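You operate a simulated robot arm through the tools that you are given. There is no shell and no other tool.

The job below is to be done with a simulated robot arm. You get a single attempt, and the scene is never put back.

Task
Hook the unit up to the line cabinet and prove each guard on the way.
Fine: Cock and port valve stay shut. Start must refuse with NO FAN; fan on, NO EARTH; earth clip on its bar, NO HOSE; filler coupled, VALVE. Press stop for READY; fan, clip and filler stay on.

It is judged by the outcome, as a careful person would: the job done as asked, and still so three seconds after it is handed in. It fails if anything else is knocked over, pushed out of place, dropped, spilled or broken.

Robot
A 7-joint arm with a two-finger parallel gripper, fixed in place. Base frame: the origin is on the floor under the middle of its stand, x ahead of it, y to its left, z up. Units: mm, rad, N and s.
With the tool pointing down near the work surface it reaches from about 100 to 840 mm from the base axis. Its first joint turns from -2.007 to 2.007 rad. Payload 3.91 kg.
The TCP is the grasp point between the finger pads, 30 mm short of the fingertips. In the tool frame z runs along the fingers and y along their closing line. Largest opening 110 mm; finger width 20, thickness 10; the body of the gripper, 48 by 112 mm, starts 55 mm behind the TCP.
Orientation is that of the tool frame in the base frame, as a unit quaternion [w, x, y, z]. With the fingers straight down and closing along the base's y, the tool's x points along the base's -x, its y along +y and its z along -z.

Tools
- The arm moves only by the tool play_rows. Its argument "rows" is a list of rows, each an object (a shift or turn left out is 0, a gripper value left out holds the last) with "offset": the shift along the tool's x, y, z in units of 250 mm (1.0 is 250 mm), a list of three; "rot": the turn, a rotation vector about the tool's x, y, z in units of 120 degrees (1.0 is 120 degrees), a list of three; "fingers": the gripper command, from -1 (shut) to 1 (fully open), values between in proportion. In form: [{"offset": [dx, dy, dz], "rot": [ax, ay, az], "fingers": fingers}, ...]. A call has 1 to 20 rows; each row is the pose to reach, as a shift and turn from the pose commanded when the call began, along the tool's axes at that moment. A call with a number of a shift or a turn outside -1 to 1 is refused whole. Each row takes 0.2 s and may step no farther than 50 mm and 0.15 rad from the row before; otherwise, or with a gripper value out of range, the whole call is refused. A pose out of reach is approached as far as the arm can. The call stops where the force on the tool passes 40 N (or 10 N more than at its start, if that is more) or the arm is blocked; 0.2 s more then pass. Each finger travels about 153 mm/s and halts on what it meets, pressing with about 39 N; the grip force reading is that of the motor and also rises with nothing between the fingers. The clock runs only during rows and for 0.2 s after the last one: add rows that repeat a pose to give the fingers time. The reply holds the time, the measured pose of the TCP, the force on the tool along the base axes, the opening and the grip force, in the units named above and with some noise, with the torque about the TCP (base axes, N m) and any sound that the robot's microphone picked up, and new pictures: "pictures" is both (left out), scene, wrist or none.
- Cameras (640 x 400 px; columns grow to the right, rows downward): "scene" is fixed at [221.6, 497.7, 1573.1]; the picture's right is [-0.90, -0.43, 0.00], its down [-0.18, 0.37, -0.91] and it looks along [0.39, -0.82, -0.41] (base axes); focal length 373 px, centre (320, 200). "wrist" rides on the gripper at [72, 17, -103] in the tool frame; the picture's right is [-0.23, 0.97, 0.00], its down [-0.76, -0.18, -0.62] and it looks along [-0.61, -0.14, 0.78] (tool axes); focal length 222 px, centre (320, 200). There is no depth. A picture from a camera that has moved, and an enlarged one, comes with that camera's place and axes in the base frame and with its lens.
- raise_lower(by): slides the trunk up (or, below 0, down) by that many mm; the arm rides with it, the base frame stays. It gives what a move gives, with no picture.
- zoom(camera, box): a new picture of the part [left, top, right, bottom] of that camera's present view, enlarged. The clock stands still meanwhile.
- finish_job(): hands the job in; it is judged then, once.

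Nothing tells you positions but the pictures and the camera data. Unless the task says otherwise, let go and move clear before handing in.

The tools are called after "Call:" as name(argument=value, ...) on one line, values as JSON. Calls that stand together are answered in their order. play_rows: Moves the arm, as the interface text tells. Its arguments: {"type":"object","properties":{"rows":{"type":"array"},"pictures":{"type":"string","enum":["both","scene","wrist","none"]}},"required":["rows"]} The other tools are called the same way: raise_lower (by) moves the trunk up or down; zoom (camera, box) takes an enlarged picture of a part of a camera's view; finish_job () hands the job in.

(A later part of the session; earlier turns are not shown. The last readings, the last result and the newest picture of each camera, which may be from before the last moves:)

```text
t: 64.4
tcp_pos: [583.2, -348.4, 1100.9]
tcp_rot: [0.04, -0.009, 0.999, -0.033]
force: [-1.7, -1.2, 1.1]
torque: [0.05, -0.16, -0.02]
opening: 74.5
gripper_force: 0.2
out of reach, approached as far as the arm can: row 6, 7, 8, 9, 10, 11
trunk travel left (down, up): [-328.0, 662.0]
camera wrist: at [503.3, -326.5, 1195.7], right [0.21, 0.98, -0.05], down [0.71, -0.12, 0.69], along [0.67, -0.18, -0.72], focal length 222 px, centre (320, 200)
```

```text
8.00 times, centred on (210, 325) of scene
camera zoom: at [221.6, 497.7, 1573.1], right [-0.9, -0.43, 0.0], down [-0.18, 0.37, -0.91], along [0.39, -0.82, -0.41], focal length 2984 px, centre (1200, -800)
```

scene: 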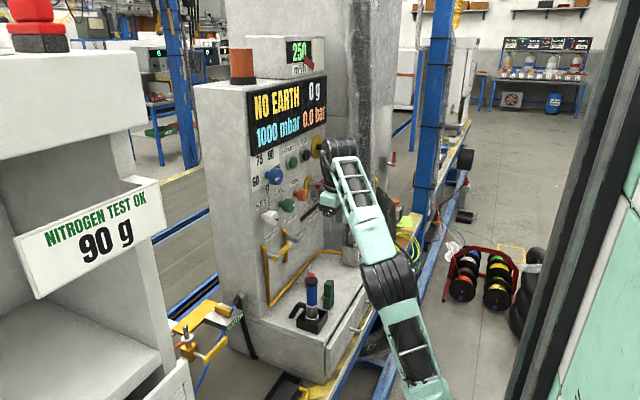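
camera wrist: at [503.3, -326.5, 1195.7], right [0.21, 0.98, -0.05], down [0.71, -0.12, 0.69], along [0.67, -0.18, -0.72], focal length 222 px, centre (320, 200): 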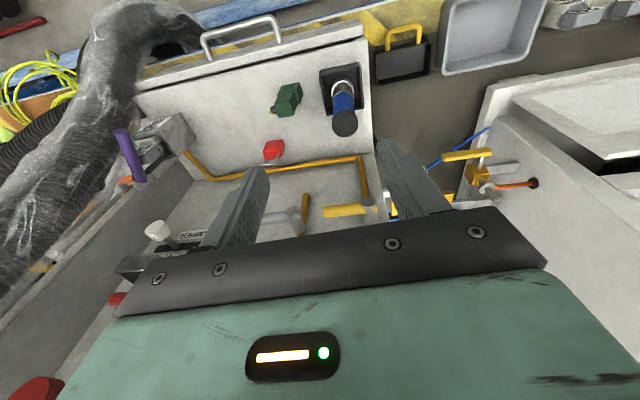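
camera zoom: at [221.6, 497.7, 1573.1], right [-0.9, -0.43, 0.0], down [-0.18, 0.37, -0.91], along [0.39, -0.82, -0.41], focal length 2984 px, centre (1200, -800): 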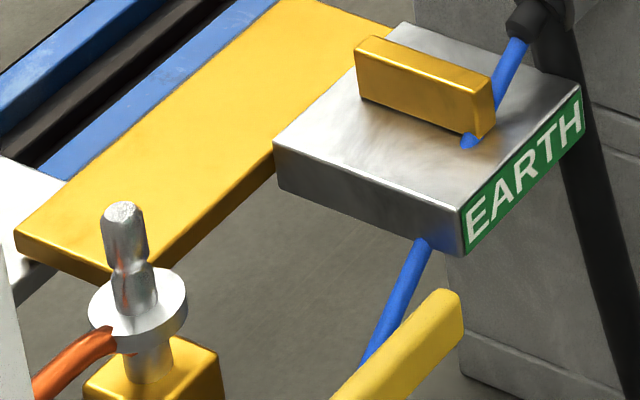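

The clip is a green block with a downward slot running along x, which suits the bar, and a cable stub sits on its -y face. I will move to a viewpoint lower and further right to see that side.

Call:
play_rows(rows=[{"offset": [0.028, -0.128, 0.067], "rot": [-0.015, 0.019, 0.004]}, {"offset": [0.057, -0.256, 0.134], "rot": [-0.0315, 0.0382, 0.0086]}, {"offset": [0.086, -0.384, 0.2], "rot": [-0.0315, 0.0382, 0.0086]}, {"offset": [0.115, -0.512, 0.27], "rot": [-0.0315, 0.0382, 0.0086]}, {"offset": [0.143, -0.64, 0.337], "rot": [-0.0315, 0.0382, 0.0086]}, {"offset": [0.172, -0.768, 0.404], "rot": [-0.0315, 0.0382, 0.0086]}, {"offset": [0.172, -0.768, 0.404], "rot": [-0.0315, 0.0382, 0.0086]}])

Call:
zoom(camera="wrist", box=[290, 40, 450, 140])

```text
t: 66.0
tcp_pos: [546.5, -552.7, 1013.1]
tcp_rot: [0.001, 0.005, 1.0, -0.002]
force: [0.5, 0.7, -0.3]
torque: [0.01, 0.0, -0.02]
opening: 74.9
gripper_force: 0.0
out of reach, approached as far as the arm can: row 2, 3
trunk travel left (down, up): [-328.0, 662.0]
camera wrist: at [473.1, -533.2, 1114.5], right [0.24, 0.97, 0.0], down [0.76, -0.18, 0.62], along [0.61, -0.15, -0.78], focal length 222 px, centre (320, 200)
```

scene: 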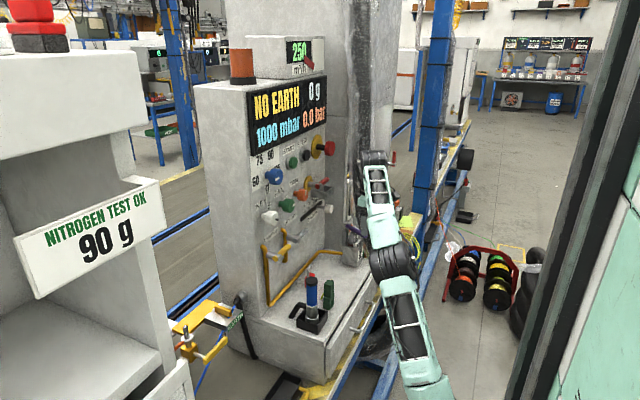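
wrist: 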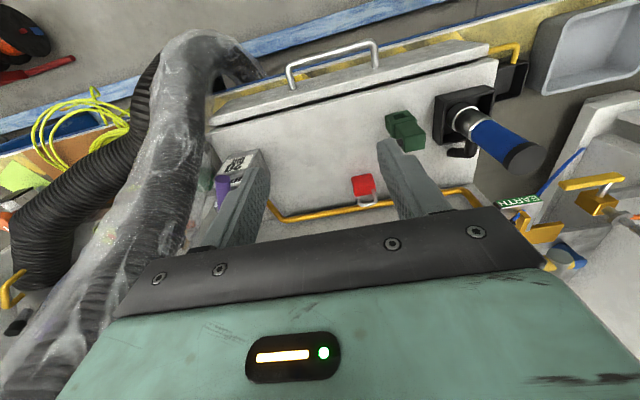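

```text
4.00 times, centred on (370, 90) of wrist
camera zoom: at [473.1, -533.2, 1114.5], right [0.24, 0.97, 0.0], down [0.76, -0.18, 0.62], along [0.61, -0.15, -0.78], focal length 888 px, centre (120, 640)
```

zoom: 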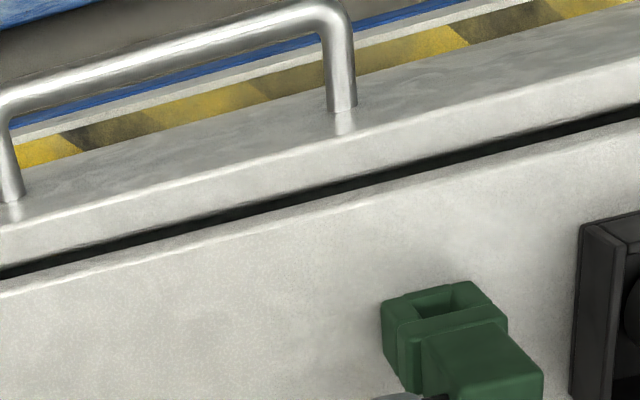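

The finger partly hides the cable side. I will enlarge the clip here.

Call:
zoom(camera="wrist", box=[376, 100, 440, 160])

Call:
zoom(camera="wrist", box=[420, 70, 560, 190])

```text
6.67 times, centred on (408, 130) of wrist
camera zoom: at [473.1, -533.2, 1114.5], right [0.24, 0.97, 0.0], down [0.76, -0.18, 0.62], along [0.61, -0.15, -0.78], focal length 1481 px, centre (-267, 667)
```

zoom: 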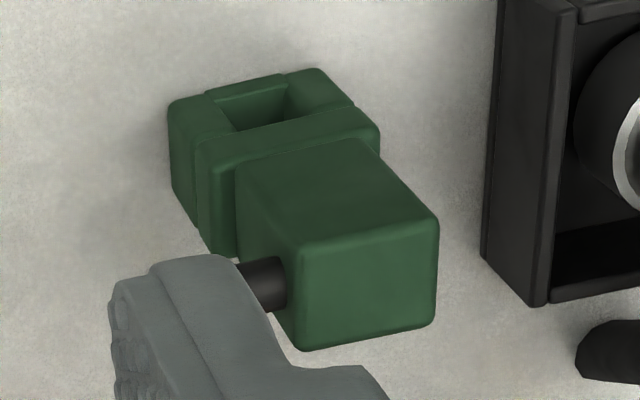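

```text
3.33 times, centred on (490, 130) of wrist
camera zoom: at [473.1, -533.2, 1114.5], right [0.24, 0.97, 0.0], down [0.76, -0.18, 0.62], along [0.61, -0.15, -0.78], focal length 740 px, centre (-247, 433)
```

zoom: 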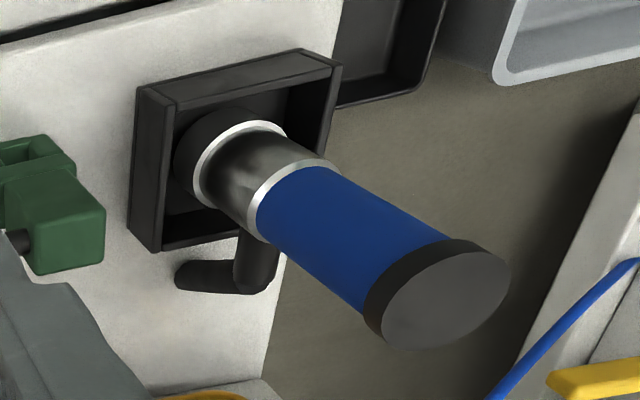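

The cable stub is near the top of the clip's -y face. I will change to a forward pose pitched 30° down, which gives a head-on view of the jaws and suits the grasp below the stub.

Call:
play_rows(rows=[{"offset": [0.003, 0.052, 0.05], "rot": [0, -0.056, 0]}, {"offset": [0.005, 0.104, 0.1], "rot": [0, -0.111, 0]}, {"offset": [0.008, 0.156, 0.15], "rot": [0, -0.167, 0]}, {"offset": [0.011, 0.208, 0.2], "rot": [0, -0.222, 0]}, {"offset": [0.013, 0.26, 0.25], "rot": [0, -0.278, 0]}, {"offset": [0.016, 0.312, 0.3], "rot": [0, -0.333, 0]}, {"offset": [0.019, 0.364, 0.35], "rot": [0, -0.389, 0]}, {"offset": [0.021, 0.416, 0.4], "rot": [0, -0.444, 0]}, {"offset": [0.024, 0.468, 0.452], "rot": [0, -0.5, 0]}])

```text
t: 68.0
tcp_pos: [539.8, -434.7, 898.6]
tcp_rot: [0.501, 0.004, 0.866, -0.005]
force: [-0.5, -0.4, -0.5]
torque: [0.01, -0.03, 0.01]
opening: 74.9
gripper_force: 0.0
trunk travel left (down, up): [-328.0, 662.0]
camera wrist: at [415.4, -416.7, 886.9], right [0.12, 0.97, 0.19], down [-0.16, -0.17, 0.97], along [0.98, -0.15, 0.14], focal length 222 px, centre (320, 200)
```

scene: 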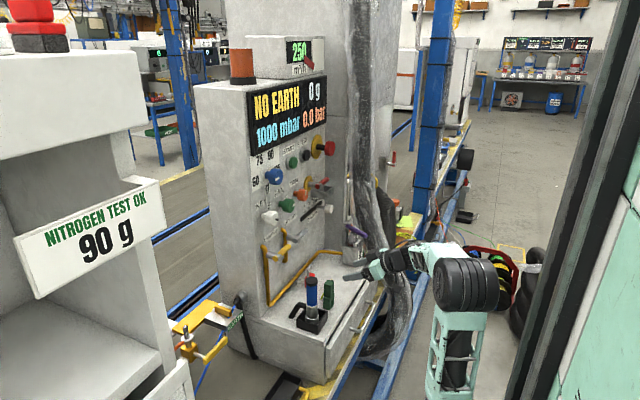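
wrist: 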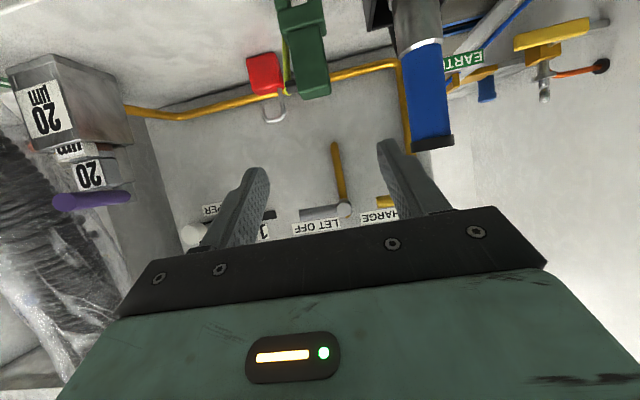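

The pose was reached. I will enlarge the clip and filler head-on.

Call:
zoom(camera="wrist", box=[230, 0, 390, 100])

Call:
zoom(camera="wrist", box=[360, 0, 620, 160])

```text
4.00 times, centred on (310, 50) of wrist
camera zoom: at [415.4, -416.7, 886.9], right [0.12, 0.97, 0.19], down [-0.16, -0.17, 0.97], along [0.98, -0.15, 0.14], focal length 888 px, centre (360, 800)
```

zoom: 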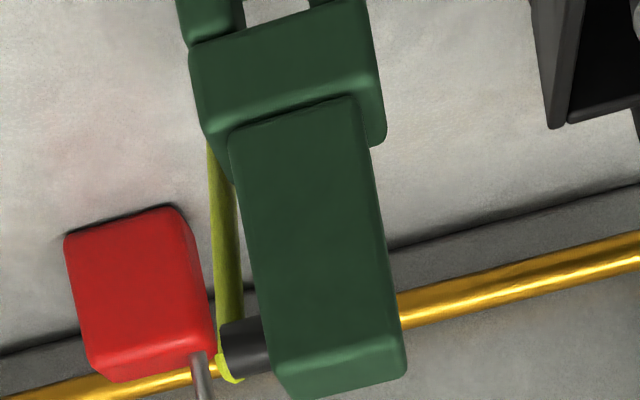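

```text
2.46 times, centred on (490, 80) of wrist
camera zoom: at [415.4, -416.7, 886.9], right [0.12, 0.97, 0.19], down [-0.16, -0.17, 0.97], along [0.98, -0.15, 0.14], focal length 547 px, centre (-98, 495)
```

zoom: 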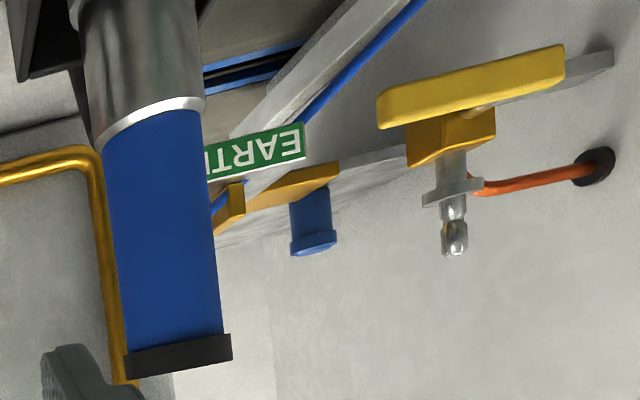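

The jaws' slot is open underneath, and the clip's handle is about 29 mm wide, centred near (634,-434) with its top at z≈821. I will lower to the grasp height well short of it, to grip the handle below the cable stub.

Call:
play_rows(rows=[{"offset": [0.115, 0.001, 0.067]}, {"offset": [0.23, 0.002, 0.133]}, {"offset": [0.346, 0.004, 0.2]}, {"offset": [0.346, 0.004, 0.2]}])

Call:
zoom(camera="wrist", box=[240, 60, 400, 160])

Call:
zoom(camera="wrist", box=[380, 40, 620, 190])

```text
t: 69.0
tcp_pos: [540.7, -432.8, 800.0]
tcp_rot: [0.499, 0.003, 0.866, -0.004]
force: [-0.1, -0.9, -0.3]
torque: [0.04, -0.01, 0.0]
opening: 74.5
gripper_force: 0.0
trunk travel left (down, up): [-328.0, 662.0]
camera wrist: at [416.0, -414.8, 786.8], right [0.12, 0.97, 0.19], down [-0.16, -0.17, 0.97], along [0.98, -0.15, 0.14], focal length 222 px, centre (320, 200)
```

scene: 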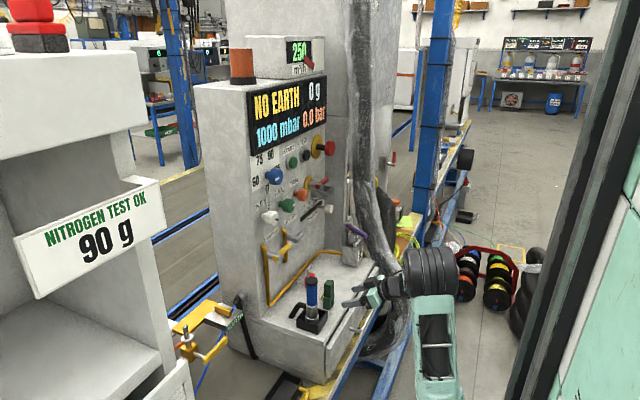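
wrist: 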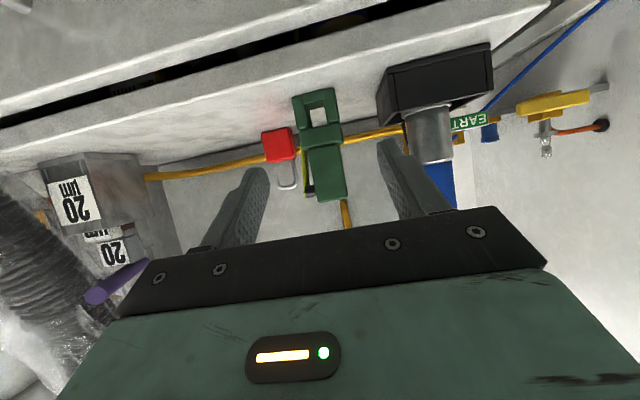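

```text
4.00 times, centred on (320, 110) of wrist
camera zoom: at [416.0, -414.8, 786.8], right [0.12, 0.97, 0.19], down [-0.16, -0.17, 0.97], along [0.98, -0.15, 0.14], focal length 888 px, centre (320, 560)
```

zoom: 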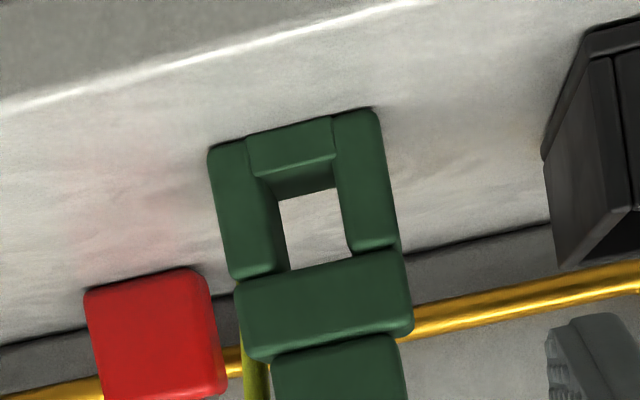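

```text
2.67 times, centred on (500, 115) of wrist
camera zoom: at [416.0, -414.8, 786.8], right [0.12, 0.97, 0.19], down [-0.16, -0.17, 0.97], along [0.98, -0.15, 0.14], focal length 592 px, centre (-160, 427)
```

zoom: 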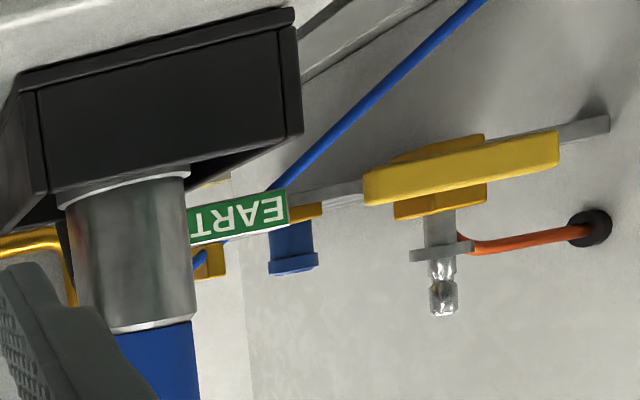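

The jaws turn out to be a closed square window, open along x, so I need to see how the bar is built before lifting the clip. I will go up and over to look at the earth bar from close in front.

Call:
play_rows(rows=[{"offset": [-0.12, 0.02, -0.07]}, {"offset": [-0.25, 0.15, -0.145]}, {"offset": [-0.37, 0.3, -0.21]}, {"offset": [-0.416, 0.46, -0.24]}, {"offset": [-0.416, 0.62, -0.24]}, {"offset": [-0.416, 0.772, -0.24]}, {"offset": [-0.416, 0.772, -0.24]}])

Call:
zoom(camera="wrist", box=[300, 60, 460, 160])

```text
refused: row 3 steps farther than a row can; nothing moved
```

```text
4.00 times, centred on (380, 110) of wrist
camera zoom: at [416.0, -414.8, 786.8], right [0.12, 0.97, 0.19], down [-0.16, -0.17, 0.97], along [0.98, -0.15, 0.14], focal length 888 px, centre (80, 560)
```

zoom: 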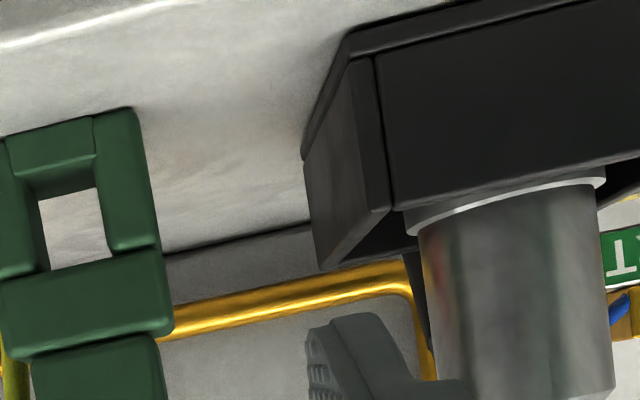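

One step was too long, so nothing moved. I will repeat with shorter steps.

Call:
play_rows(rows=[{"offset": [-0.14, 0, -0.08]}, {"offset": [-0.28, 0.04, -0.16]}, {"offset": [-0.4, 0.12, -0.23]}, {"offset": [-0.416, 0.28, -0.24]}, {"offset": [-0.416, 0.44, -0.24]}, {"offset": [-0.416, 0.61, -0.24]}, {"offset": [-0.416, 0.772, -0.24]}, {"offset": [-0.416, 0.772, -0.24]}])

Call:
zoom(camera="wrist", box=[300, 60, 460, 160])

```text
t: 70.8
tcp_pos: [552.1, -303.3, 902.2]
tcp_rot: [0.499, 0.003, 0.867, -0.004]
force: [0.0, 0.1, 0.5]
torque: [0.0, 0.0, 0.02]
opening: 75.0
gripper_force: 0.1
out of reach, approached as far as the arm can: row 6, 7, 8
trunk travel left (down, up): [-328.0, 662.0]
camera wrist: at [425.8, -284.7, 889.6], right [0.12, 0.97, 0.19], down [-0.16, -0.17, 0.97], along [0.98, -0.15, 0.14], focal length 222 px, centre (320, 200)
```

scene: 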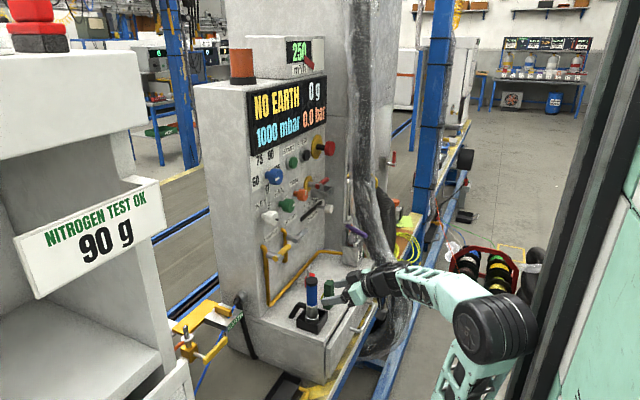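
wrist: 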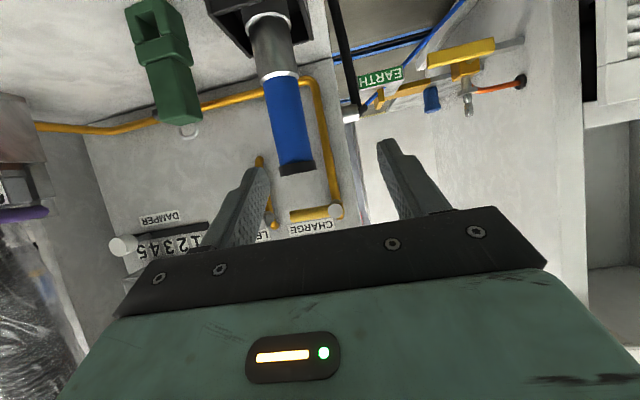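

```text
4.00 times, centred on (380, 110) of wrist
camera zoom: at [425.8, -284.7, 889.6], right [0.12, 0.97, 0.19], down [-0.16, -0.17, 0.97], along [0.98, -0.15, 0.14], focal length 888 px, centre (80, 560)
```

zoom: 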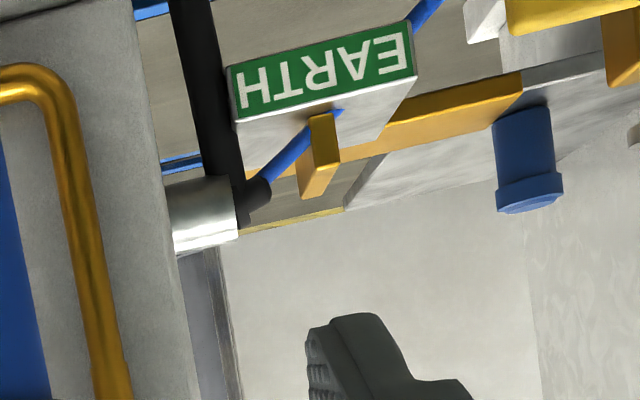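

The bar is a brass strip about 12 mm wide and 25 mm tall along x, from x≈866 to 931, standing on the EARTH block with its top at z≈791. I will look closer at the clip's jaws from this angle.

Call:
zoom(camera="wrist", box=[110, 0, 222, 70])

Call:
zoom(camera="wrist", box=[340, 60, 420, 110])

Call:
zoom(camera="scene", box=[310, 275, 350, 315])

```text
5.71 times, centred on (166, 35) of wrist
camera zoom: at [425.8, -284.7, 889.6], right [0.12, 0.97, 0.19], down [-0.16, -0.17, 0.97], along [0.98, -0.15, 0.14], focal length 1269 px, centre (1200, 1143)
```

zoom: 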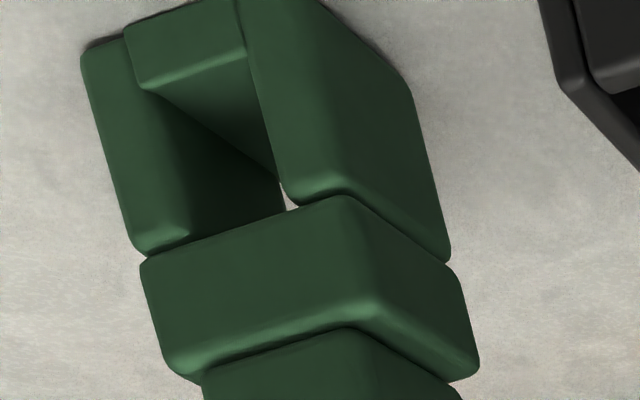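

```text
8.00 times, centred on (380, 85) of wrist
camera zoom: at [425.8, -284.7, 889.6], right [0.12, 0.97, 0.19], down [-0.16, -0.17, 0.97], along [0.98, -0.15, 0.14], focal length 1777 px, centre (-160, 1120)
```

zoom: 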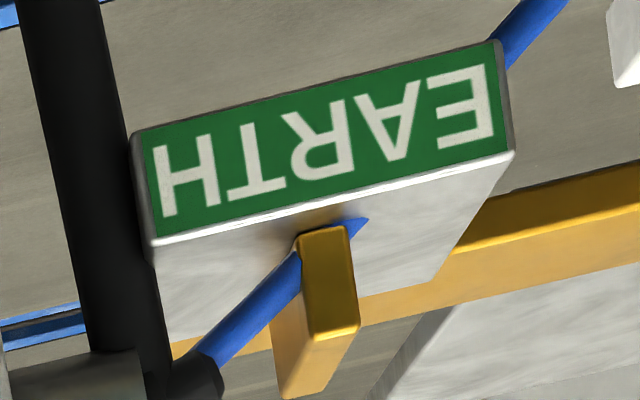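

```text
10.00 times, centred on (330, 295) of scene
camera zoom: at [221.6, 497.7, 1573.1], right [-0.9, -0.43, 0.0], down [-0.18, 0.37, -0.91], along [0.39, -0.82, -0.41], focal length 3730 px, centre (220, -750)
```

zoom: 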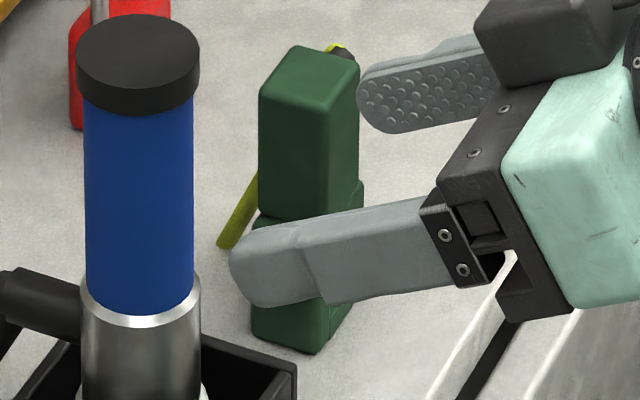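

I will go back to the clip and line up for the grasp, then check alignment before closing.

Call:
play_rows(rows=[{"offset": [0.03, -0.13, 0.01]}, {"offset": [0.06, -0.26, 0.03]}, {"offset": [0.12, -0.39, 0.06]}, {"offset": [0.19, -0.524, 0.09]}, {"offset": [0.263, -0.524, 0.12]}, {"offset": [0.378, -0.524, 0.19]}, {"offset": [0.378, -0.524, 0.19]}])

Call:
zoom(camera="wrist", box=[240, 60, 400, 220])

```text
t: 72.4
tcp_pos: [545.5, -433.4, 798.1]
tcp_rot: [0.501, 0.003, 0.866, -0.004]
force: [-0.5, -0.2, -0.6]
torque: [0.0, 0.01, 0.0]
opening: 74.7
gripper_force: 0.1
trunk travel left (down, up): [-328.0, 662.0]
camera wrist: at [419.5, -415.1, 785.4], right [0.12, 0.97, 0.19], down [-0.16, -0.17, 0.97], along [0.98, -0.15, 0.14], focal length 222 px, centre (320, 200)
```

scene: 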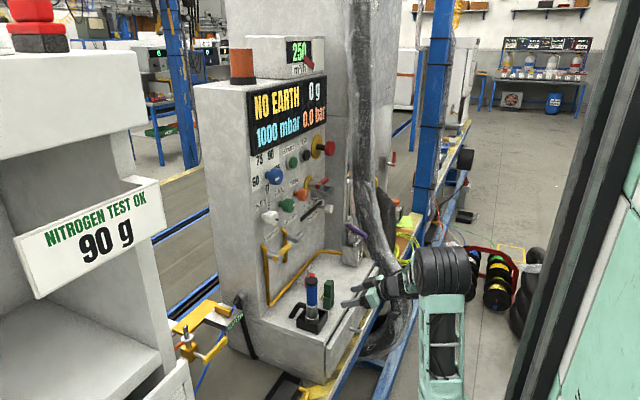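
wrist: 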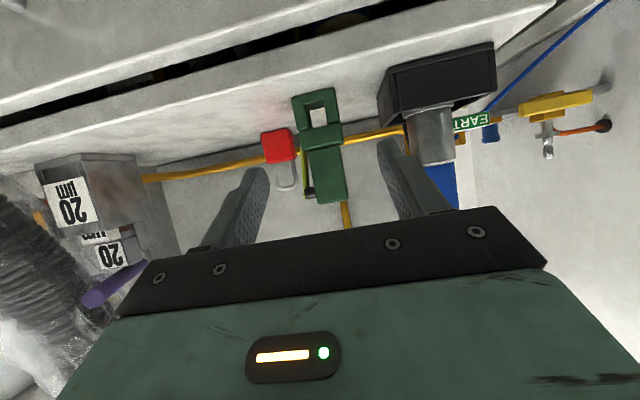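

```text
2.50 times, centred on (320, 140) of wrist
camera zoom: at [419.5, -415.1, 785.4], right [0.12, 0.97, 0.19], down [-0.16, -0.17, 0.97], along [0.98, -0.15, 0.14], focal length 555 px, centre (320, 350)
```

zoom: 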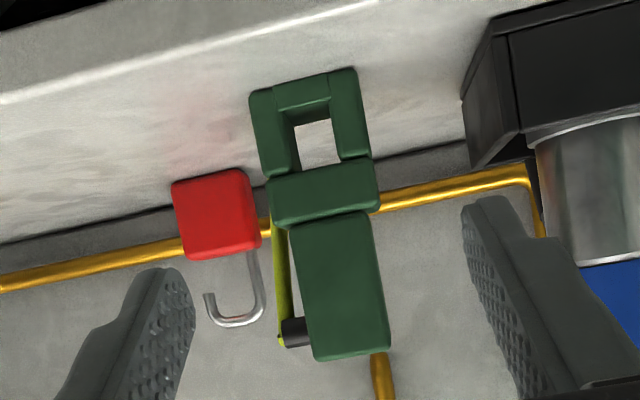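

The clip handle is 30 mm wide, centred at y≈-434.5, with its waist at z≈767 and its base at z≈722. I will move in to the grasp pose.

Call:
play_rows(rows=[{"offset": [-0.036, -0.004, 0.075]}, {"offset": [-0.072, -0.004, 0.15]}, {"offset": [-0.108, -0.004, 0.226]}, {"offset": [-0.108, -0.004, 0.226]}])

Call:
zoom(camera="wrist", box=[220, 60, 420, 220])

Call:
zoom(camera="scene", box=[290, 260, 390, 320])

```text
t: 73.4
tcp_pos: [607.1, -433.9, 794.0]
tcp_rot: [0.5, 0.004, 0.866, -0.004]
force: [-0.2, -0.6, -0.4]
torque: [-0.03, 0.0, 0.01]
opening: 74.9
gripper_force: 0.0
trunk travel left (down, up): [-328.0, 662.0]
camera wrist: at [481.3, -415.8, 780.7], right [0.12, 0.97, 0.19], down [-0.16, -0.17, 0.97], along [0.98, -0.15, 0.14], focal length 222 px, centre (320, 200)
```

scene: 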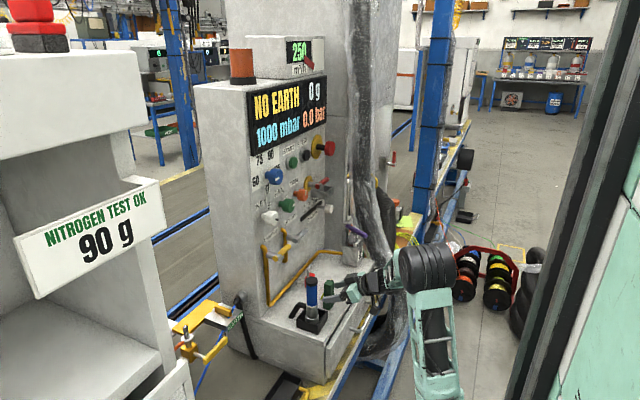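
wrist: 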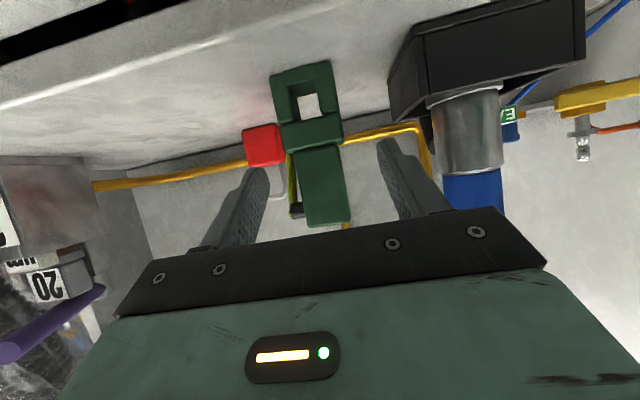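

```text
2.50 times, centred on (320, 140) of wrist
camera zoom: at [481.3, -415.8, 780.7], right [0.12, 0.97, 0.19], down [-0.16, -0.17, 0.97], along [0.98, -0.15, 0.14], focal length 555 px, centre (320, 350)
```

zoom: 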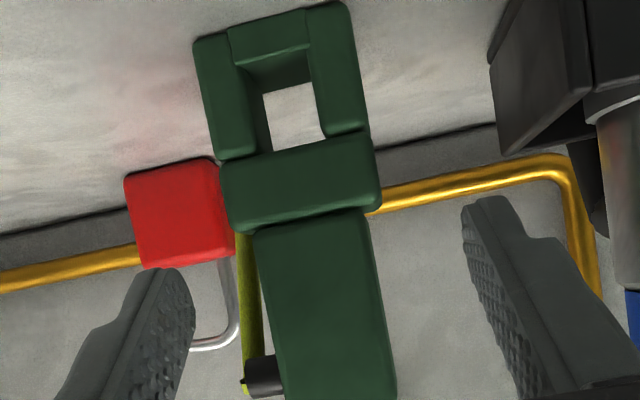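

```text
6.40 times, centred on (340, 290) of scene
camera zoom: at [221.6, 497.7, 1573.1], right [-0.9, -0.43, 0.0], down [-0.18, 0.37, -0.91], along [0.39, -0.82, -0.41], focal length 2387 px, centre (192, -376)
```

zoom: 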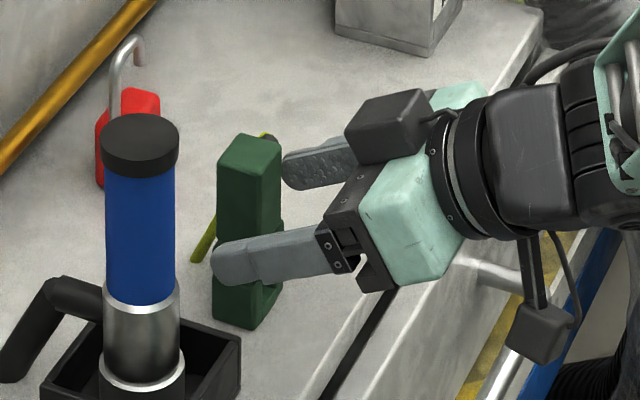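

The fingers straddle the clip handle. I will raise 4 mm to clear the wider waist, then close.

Call:
play_rows(rows=[{"offset": [-0.014, -0.002, -0.008]}, {"offset": [-0.014, -0.002, -0.008], "fingers": -1}, {"offset": [-0.014, -0.002, -0.008]}, {"offset": [-0.014, -0.002, -0.008]}])

Call:
zoom(camera="scene", box=[290, 260, 390, 320])

Call:
zoom(camera="wrist", box=[220, 60, 420, 220])

```text
t: 74.4
tcp_pos: [606.4, -434.7, 796.7]
tcp_rot: [0.5, 0.003, 0.866, -0.004]
force: [0.7, 0.3, -0.5]
torque: [0.05, -0.01, 0.03]
opening: 29.0
gripper_force: 38.8
trunk travel left (down, up): [-328.0, 662.0]
camera wrist: at [481.4, -416.6, 784.9], right [0.12, 0.97, 0.19], down [-0.16, -0.17, 0.97], along [0.98, -0.15, 0.14], focal length 222 px, centre (320, 200)
```

scene: 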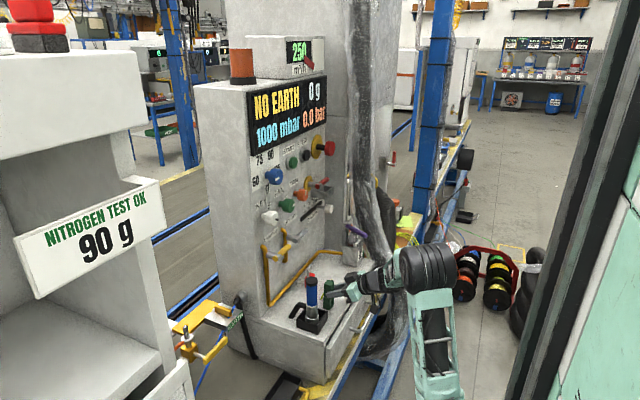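
wrist: 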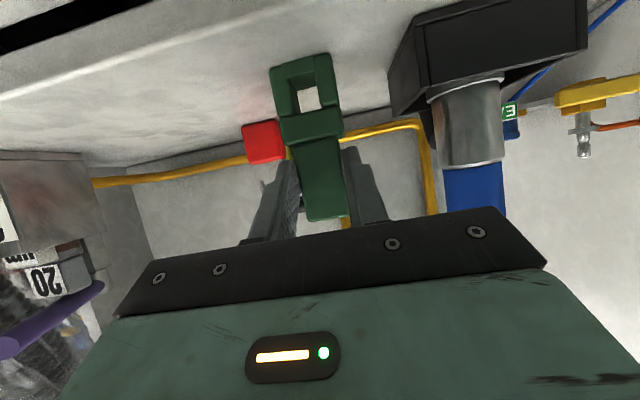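

```text
6.40 times, centred on (340, 290) of scene
camera zoom: at [221.6, 497.7, 1573.1], right [-0.9, -0.43, 0.0], down [-0.18, 0.37, -0.91], along [0.39, -0.82, -0.41], focal length 2387 px, centre (192, -376)
```

zoom: 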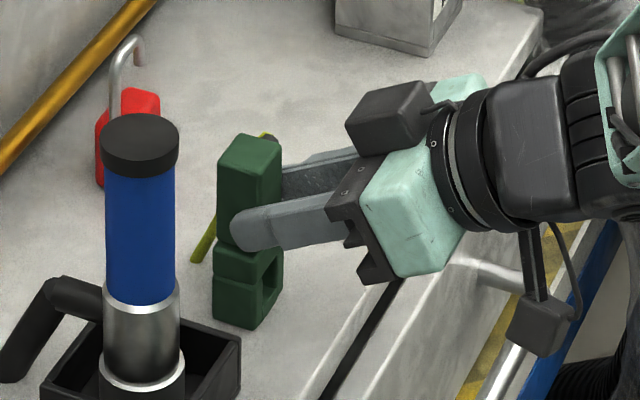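

```text
2.50 times, centred on (320, 140) of wrist
camera zoom: at [481.4, -416.6, 784.9], right [0.12, 0.97, 0.19], down [-0.16, -0.17, 0.97], along [0.98, -0.15, 0.14], focal length 555 px, centre (320, 350)
```

zoom: 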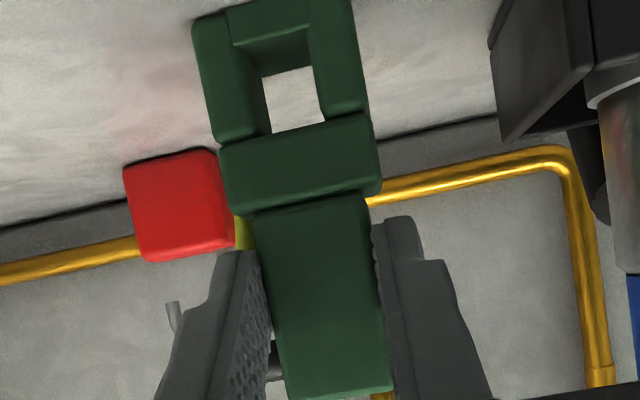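

The clip is held at 29 mm. I will lift it 40 mm straight up and look at the jaws.

Call:
play_rows(rows=[{"offset": [-0.035, 0, -0.02]}, {"offset": [-0.07, 0, -0.04]}, {"offset": [-0.139, 0, -0.08]}, {"offset": [-0.139, 0, -0.08]}])

Call:
zoom(camera="scene", box=[290, 260, 390, 320])

Call:
zoom(camera="wrist", box=[220, 30, 420, 190])

```text
t: 75.4
tcp_pos: [604.9, -435.3, 836.4]
tcp_rot: [0.499, 0.003, 0.866, -0.004]
force: [-0.1, -0.4, -1.0]
torque: [0.0, 0.03, 0.02]
opening: 29.0
gripper_force: 39.7
trunk travel left (down, up): [-328.0, 662.0]
camera wrist: at [479.6, -416.1, 824.7], right [0.12, 0.97, 0.19], down [-0.16, -0.17, 0.97], along [0.98, -0.15, 0.14], focal length 222 px, centre (320, 200)
```

scene: 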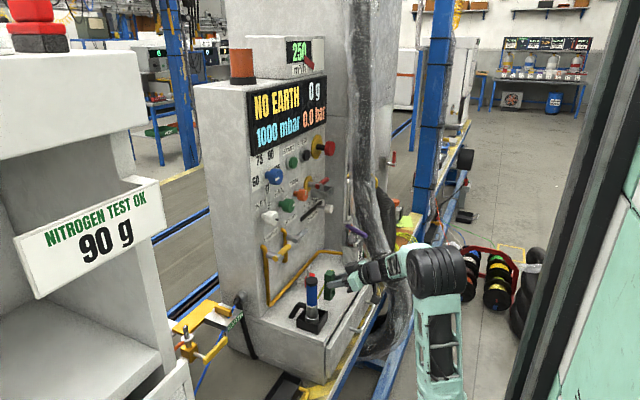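
wrist: 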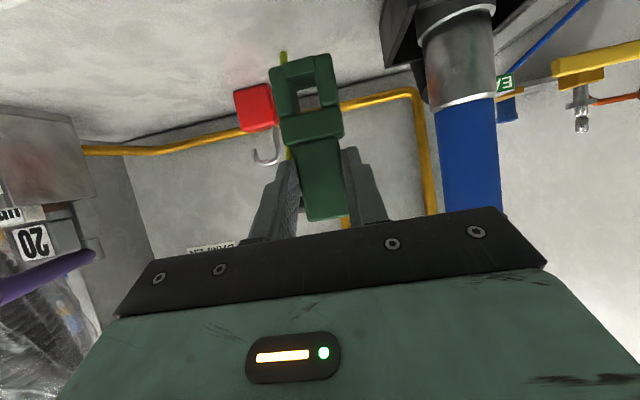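

```text
6.40 times, centred on (340, 290) of scene
camera zoom: at [221.6, 497.7, 1573.1], right [-0.9, -0.43, 0.0], down [-0.18, 0.37, -0.91], along [0.39, -0.82, -0.41], focal length 2387 px, centre (192, -376)
```

zoom: 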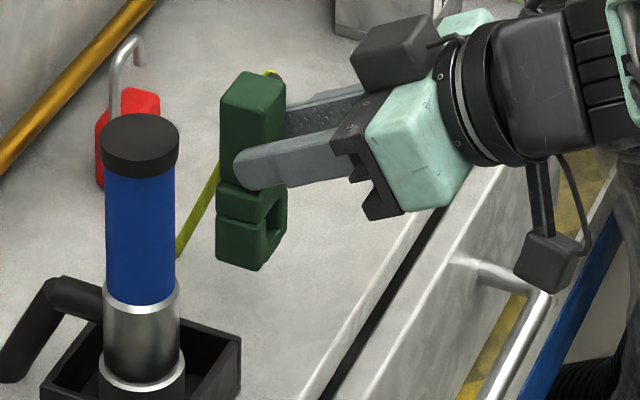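

```text
2.50 times, centred on (320, 110) of wrist
camera zoom: at [479.6, -416.1, 824.7], right [0.12, 0.97, 0.19], down [-0.16, -0.17, 0.97], along [0.98, -0.15, 0.14], focal length 555 px, centre (320, 425)
```

zoom: 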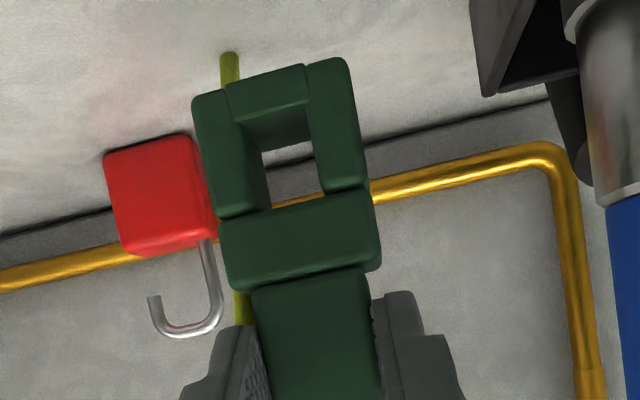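

The window is closed on all four sides and the cable runs to an anchor on the shelf. I will carry the clip up over the filler and then look at the bar from close by.

Call:
play_rows(rows=[{"offset": [-0.12, 0, -0.07]}, {"offset": [-0.25, 0, -0.145]}, {"offset": [-0.38, 0, -0.22]}, {"offset": [-0.516, 0, -0.298]}], pictures="scene")

```text
t: 76.4
tcp_pos: [607.4, -435.3, 990.0]
tcp_rot: [0.501, 0.004, 0.866, -0.004]
force: [0.6, 0.3, -0.7]
torque: [0.03, 0.04, 0.0]
opening: 29.0
gripper_force: 39.7
trunk travel left (down, up): [-328.0, 662.0]
```

scene: 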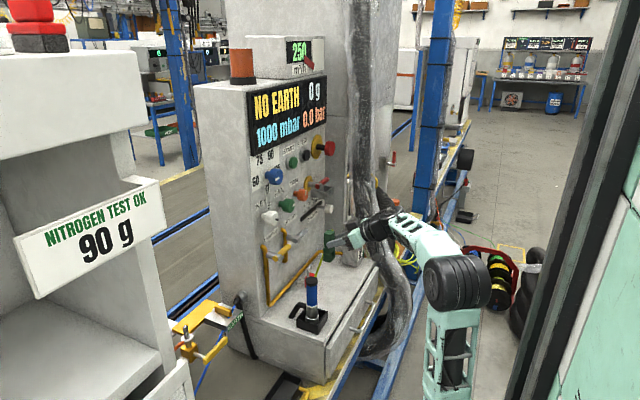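

Clip is clear above the filler. I will lower the trunk and lift with the arm so the elbow stays off the mast on the way left.

Call:
raise_lower(by=-130)

Call:
play_rows(rows=[{"offset": [-0.15, 0, -0.087]}, {"offset": [-0.3, 0, -0.173]}, {"offset": [-0.45, 0, -0.26]}], pictures="none")

```text
t: 78.0
tcp_pos: [607.2, -433.3, 858.2]
tcp_rot: [0.5, 0.004, 0.866, -0.004]
force: [-0.5, -0.5, -0.9]
torque: [0.03, 0.02, 0.03]
opening: 29.2
gripper_force: 39.2
trunk travel left (down, up): [-198.0, 792.0]
```

```text
t: 78.8
tcp_pos: [604.4, -433.6, 988.7]
tcp_rot: [0.5, 0.004, 0.866, -0.004]
force: [-0.4, 0.8, -1.6]
torque: [-0.01, 0.03, -0.01]
opening: 29.1
gripper_force: 39.3
trunk travel left (down, up): [-198.0, 792.0]
```

Call:
play_rows(rows=[{"offset": [-0.005, 0.15, 0.01]}, {"offset": [-0.01, 0.3, 0.02]}, {"offset": [-0.015, 0.45, 0.03]}, {"offset": [-0.02, 0.6, 0.04]}, {"offset": [-0.025, 0.74, 0.05]}])

Call:
zoom(camera="wrist", box=[320, 60, 480, 160])

```text
t: 80.0
tcp_pos: [622.9, -248.2, 985.2]
tcp_rot: [0.5, 0.004, 0.866, -0.005]
force: [-0.1, 0.0, 0.0]
torque: [-0.01, 0.05, -0.01]
opening: 29.3
gripper_force: 38.2
trunk travel left (down, up): [-198.0, 792.0]
camera wrist: at [497.4, -228.9, 973.7], right [0.13, 0.97, 0.19], down [-0.16, -0.17, 0.97], along [0.98, -0.15, 0.14], focal length 222 px, centre (320, 200)
```

scene: 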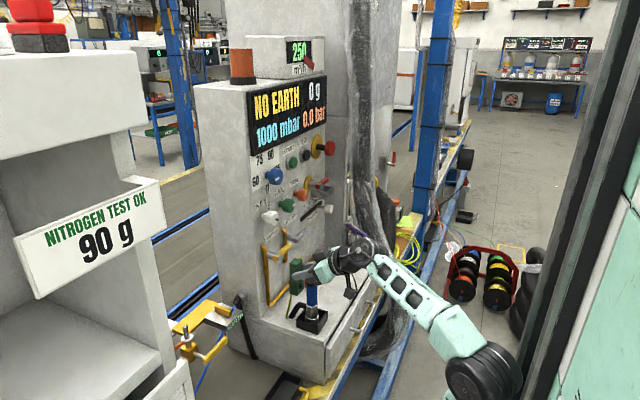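
wrist: 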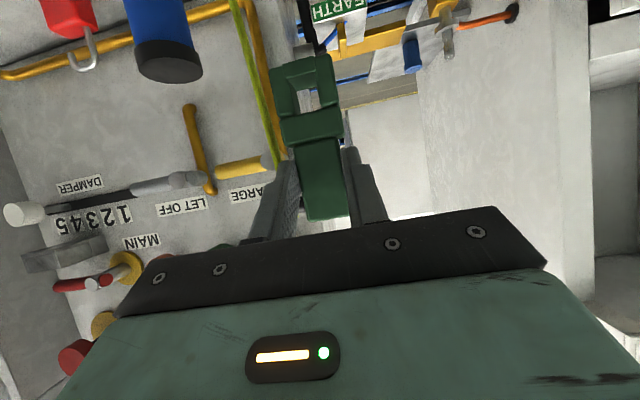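

```text
4.00 times, centred on (400, 110) of wrist
camera zoom: at [497.4, -228.9, 973.7], right [0.13, 0.97, 0.19], down [-0.16, -0.17, 0.97], along [0.98, -0.15, 0.14], focal length 888 px, centre (0, 560)
```

zoom: 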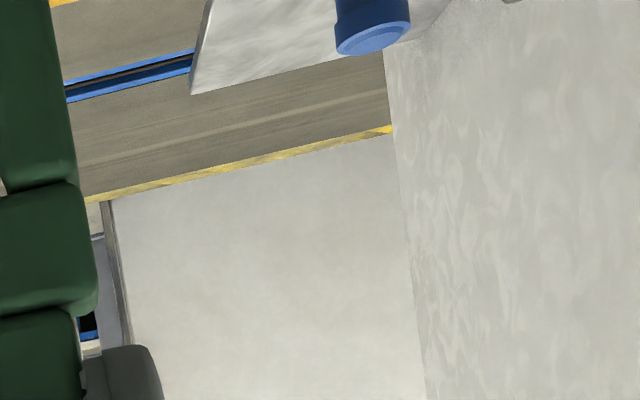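

I will come down and forward to see the bar at a low angle, staying short of the EARTH block.

Call:
play_rows(rows=[{"offset": [0.058, 0.036, 0.11]}, {"offset": [0.115, 0.072, 0.22]}, {"offset": [0.172, 0.108, 0.33]}, {"offset": [0.23, 0.144, 0.442]}])

Call:
zoom(camera="wrist", box=[260, 20, 420, 120])

Call:
zoom(camera="scene", box=[170, 270, 290, 345])

```text
t: 81.0
tcp_pos: [690.0, -214.2, 882.1]
tcp_rot: [0.499, 0.004, 0.866, -0.004]
force: [-0.5, -0.7, -0.7]
torque: [0.0, 0.0, 0.0]
opening: 29.1
gripper_force: 39.1
trunk travel left (down, up): [-198.0, 792.0]
camera wrist: at [564.4, -195.6, 869.5], right [0.12, 0.97, 0.19], down [-0.16, -0.17, 0.97], along [0.98, -0.15, 0.14], focal length 222 px, centre (320, 200)
```

scene: 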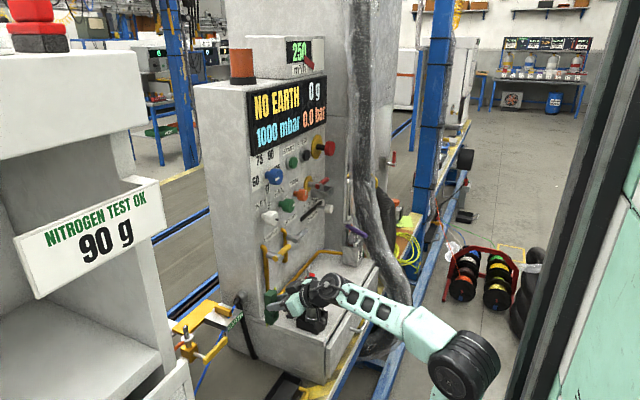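
wrist: 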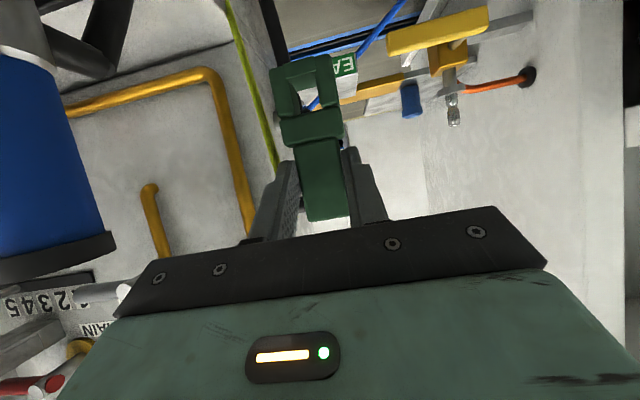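

```text
4.00 times, centred on (340, 70) of wrist
camera zoom: at [564.4, -195.6, 869.5], right [0.12, 0.97, 0.19], down [-0.16, -0.17, 0.97], along [0.98, -0.15, 0.14], focal length 888 px, centre (240, 720)
```

zoom: 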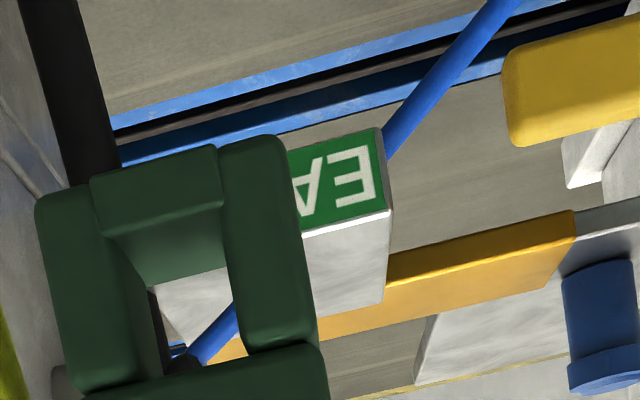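

```text
5.33 times, centred on (230, 308) of scene
camera zoom: at [221.6, 497.7, 1573.1], right [-0.9, -0.43, 0.0], down [-0.18, 0.37, -0.91], along [0.39, -0.82, -0.41], focal length 1990 px, centre (800, -373)
```

zoom: 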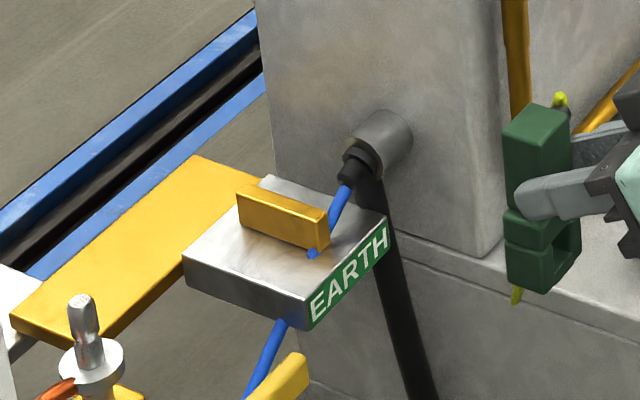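

The clip hides the bar in this view. I will shift 60 mm to the left so the camera can see the bar past the clip.

Call:
play_rows(rows=[{"offset": [-0.02, 0.12, -0.01]}, {"offset": [-0.03, 0.26, -0.016]}])

Call:
zoom(camera="wrist", box=[200, 20, 360, 120])

```text
t: 81.6
tcp_pos: [691.8, -147.8, 889.5]
tcp_rot: [0.5, 0.004, 0.866, -0.004]
force: [0.0, 0.4, -0.2]
torque: [0.0, 0.03, 0.0]
opening: 28.9
gripper_force: 39.2
trunk travel left (down, up): [-198.0, 792.0]
camera wrist: at [565.9, -129.5, 877.4], right [0.13, 0.97, 0.19], down [-0.16, -0.17, 0.97], along [0.98, -0.15, 0.14], focal length 222 px, centre (320, 200)
```

scene: 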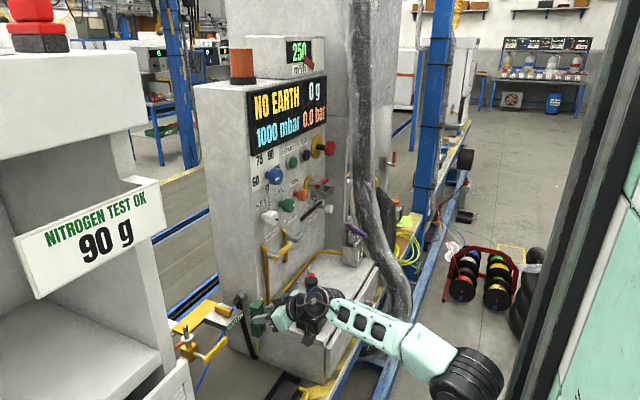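
wrist: 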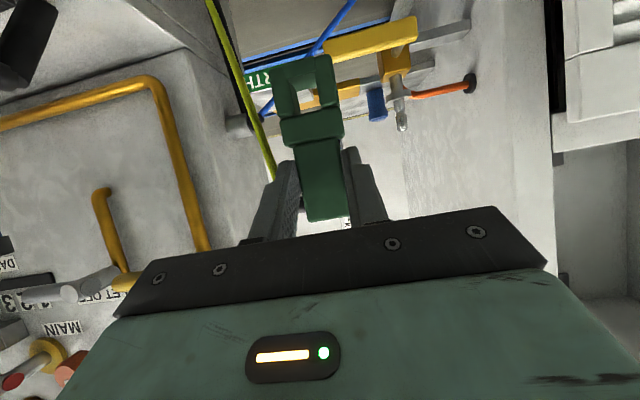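

```text
4.00 times, centred on (280, 70) of wrist
camera zoom: at [565.9, -129.5, 877.4], right [0.13, 0.97, 0.19], down [-0.16, -0.17, 0.97], along [0.98, -0.15, 0.14], focal length 888 px, centre (480, 720)
```

zoom: 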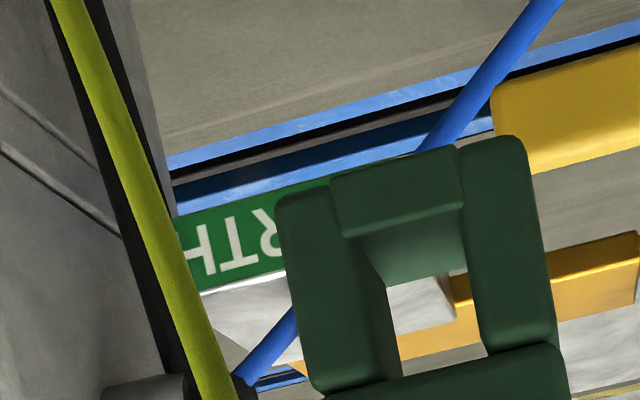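

The bar is still behind one jaw. I will shift another 45 mm left.

Call:
play_rows(rows=[{"offset": [0, 0.09, 0]}, {"offset": [0, 0.18, 0]}], pictures="wrist")

Call:
zoom(camera="wrist", box=[190, 40, 310, 115])

```text
t: 82.2
tcp_pos: [691.4, -103.1, 888.8]
tcp_rot: [0.5, 0.003, 0.866, -0.004]
force: [0.6, 0.5, -1.4]
torque: [0.03, 0.03, 0.01]
opening: 29.0
gripper_force: 38.6
trunk travel left (down, up): [-198.0, 792.0]
camera wrist: at [565.7, -84.6, 876.9], right [0.12, 0.97, 0.19], down [-0.16, -0.17, 0.97], along [0.98, -0.15, 0.14], focal length 222 px, centre (320, 200)
```

wrist: 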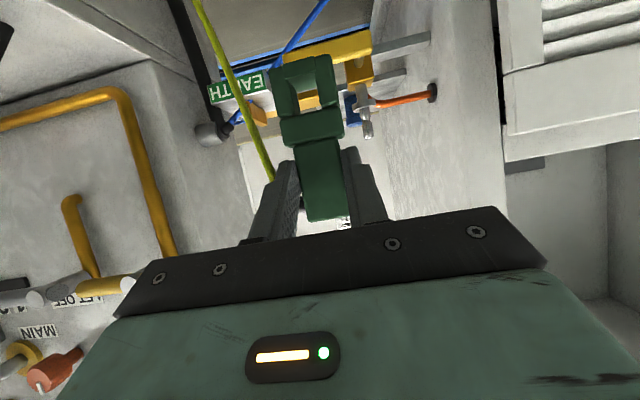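

```text
5.33 times, centred on (250, 78) of wrist
camera zoom: at [565.7, -84.6, 876.9], right [0.12, 0.97, 0.19], down [-0.16, -0.17, 0.97], along [0.98, -0.15, 0.14], focal length 1185 px, centre (693, 853)
```

zoom: 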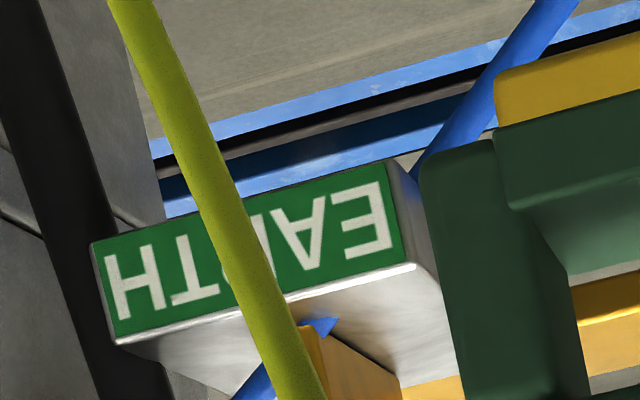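

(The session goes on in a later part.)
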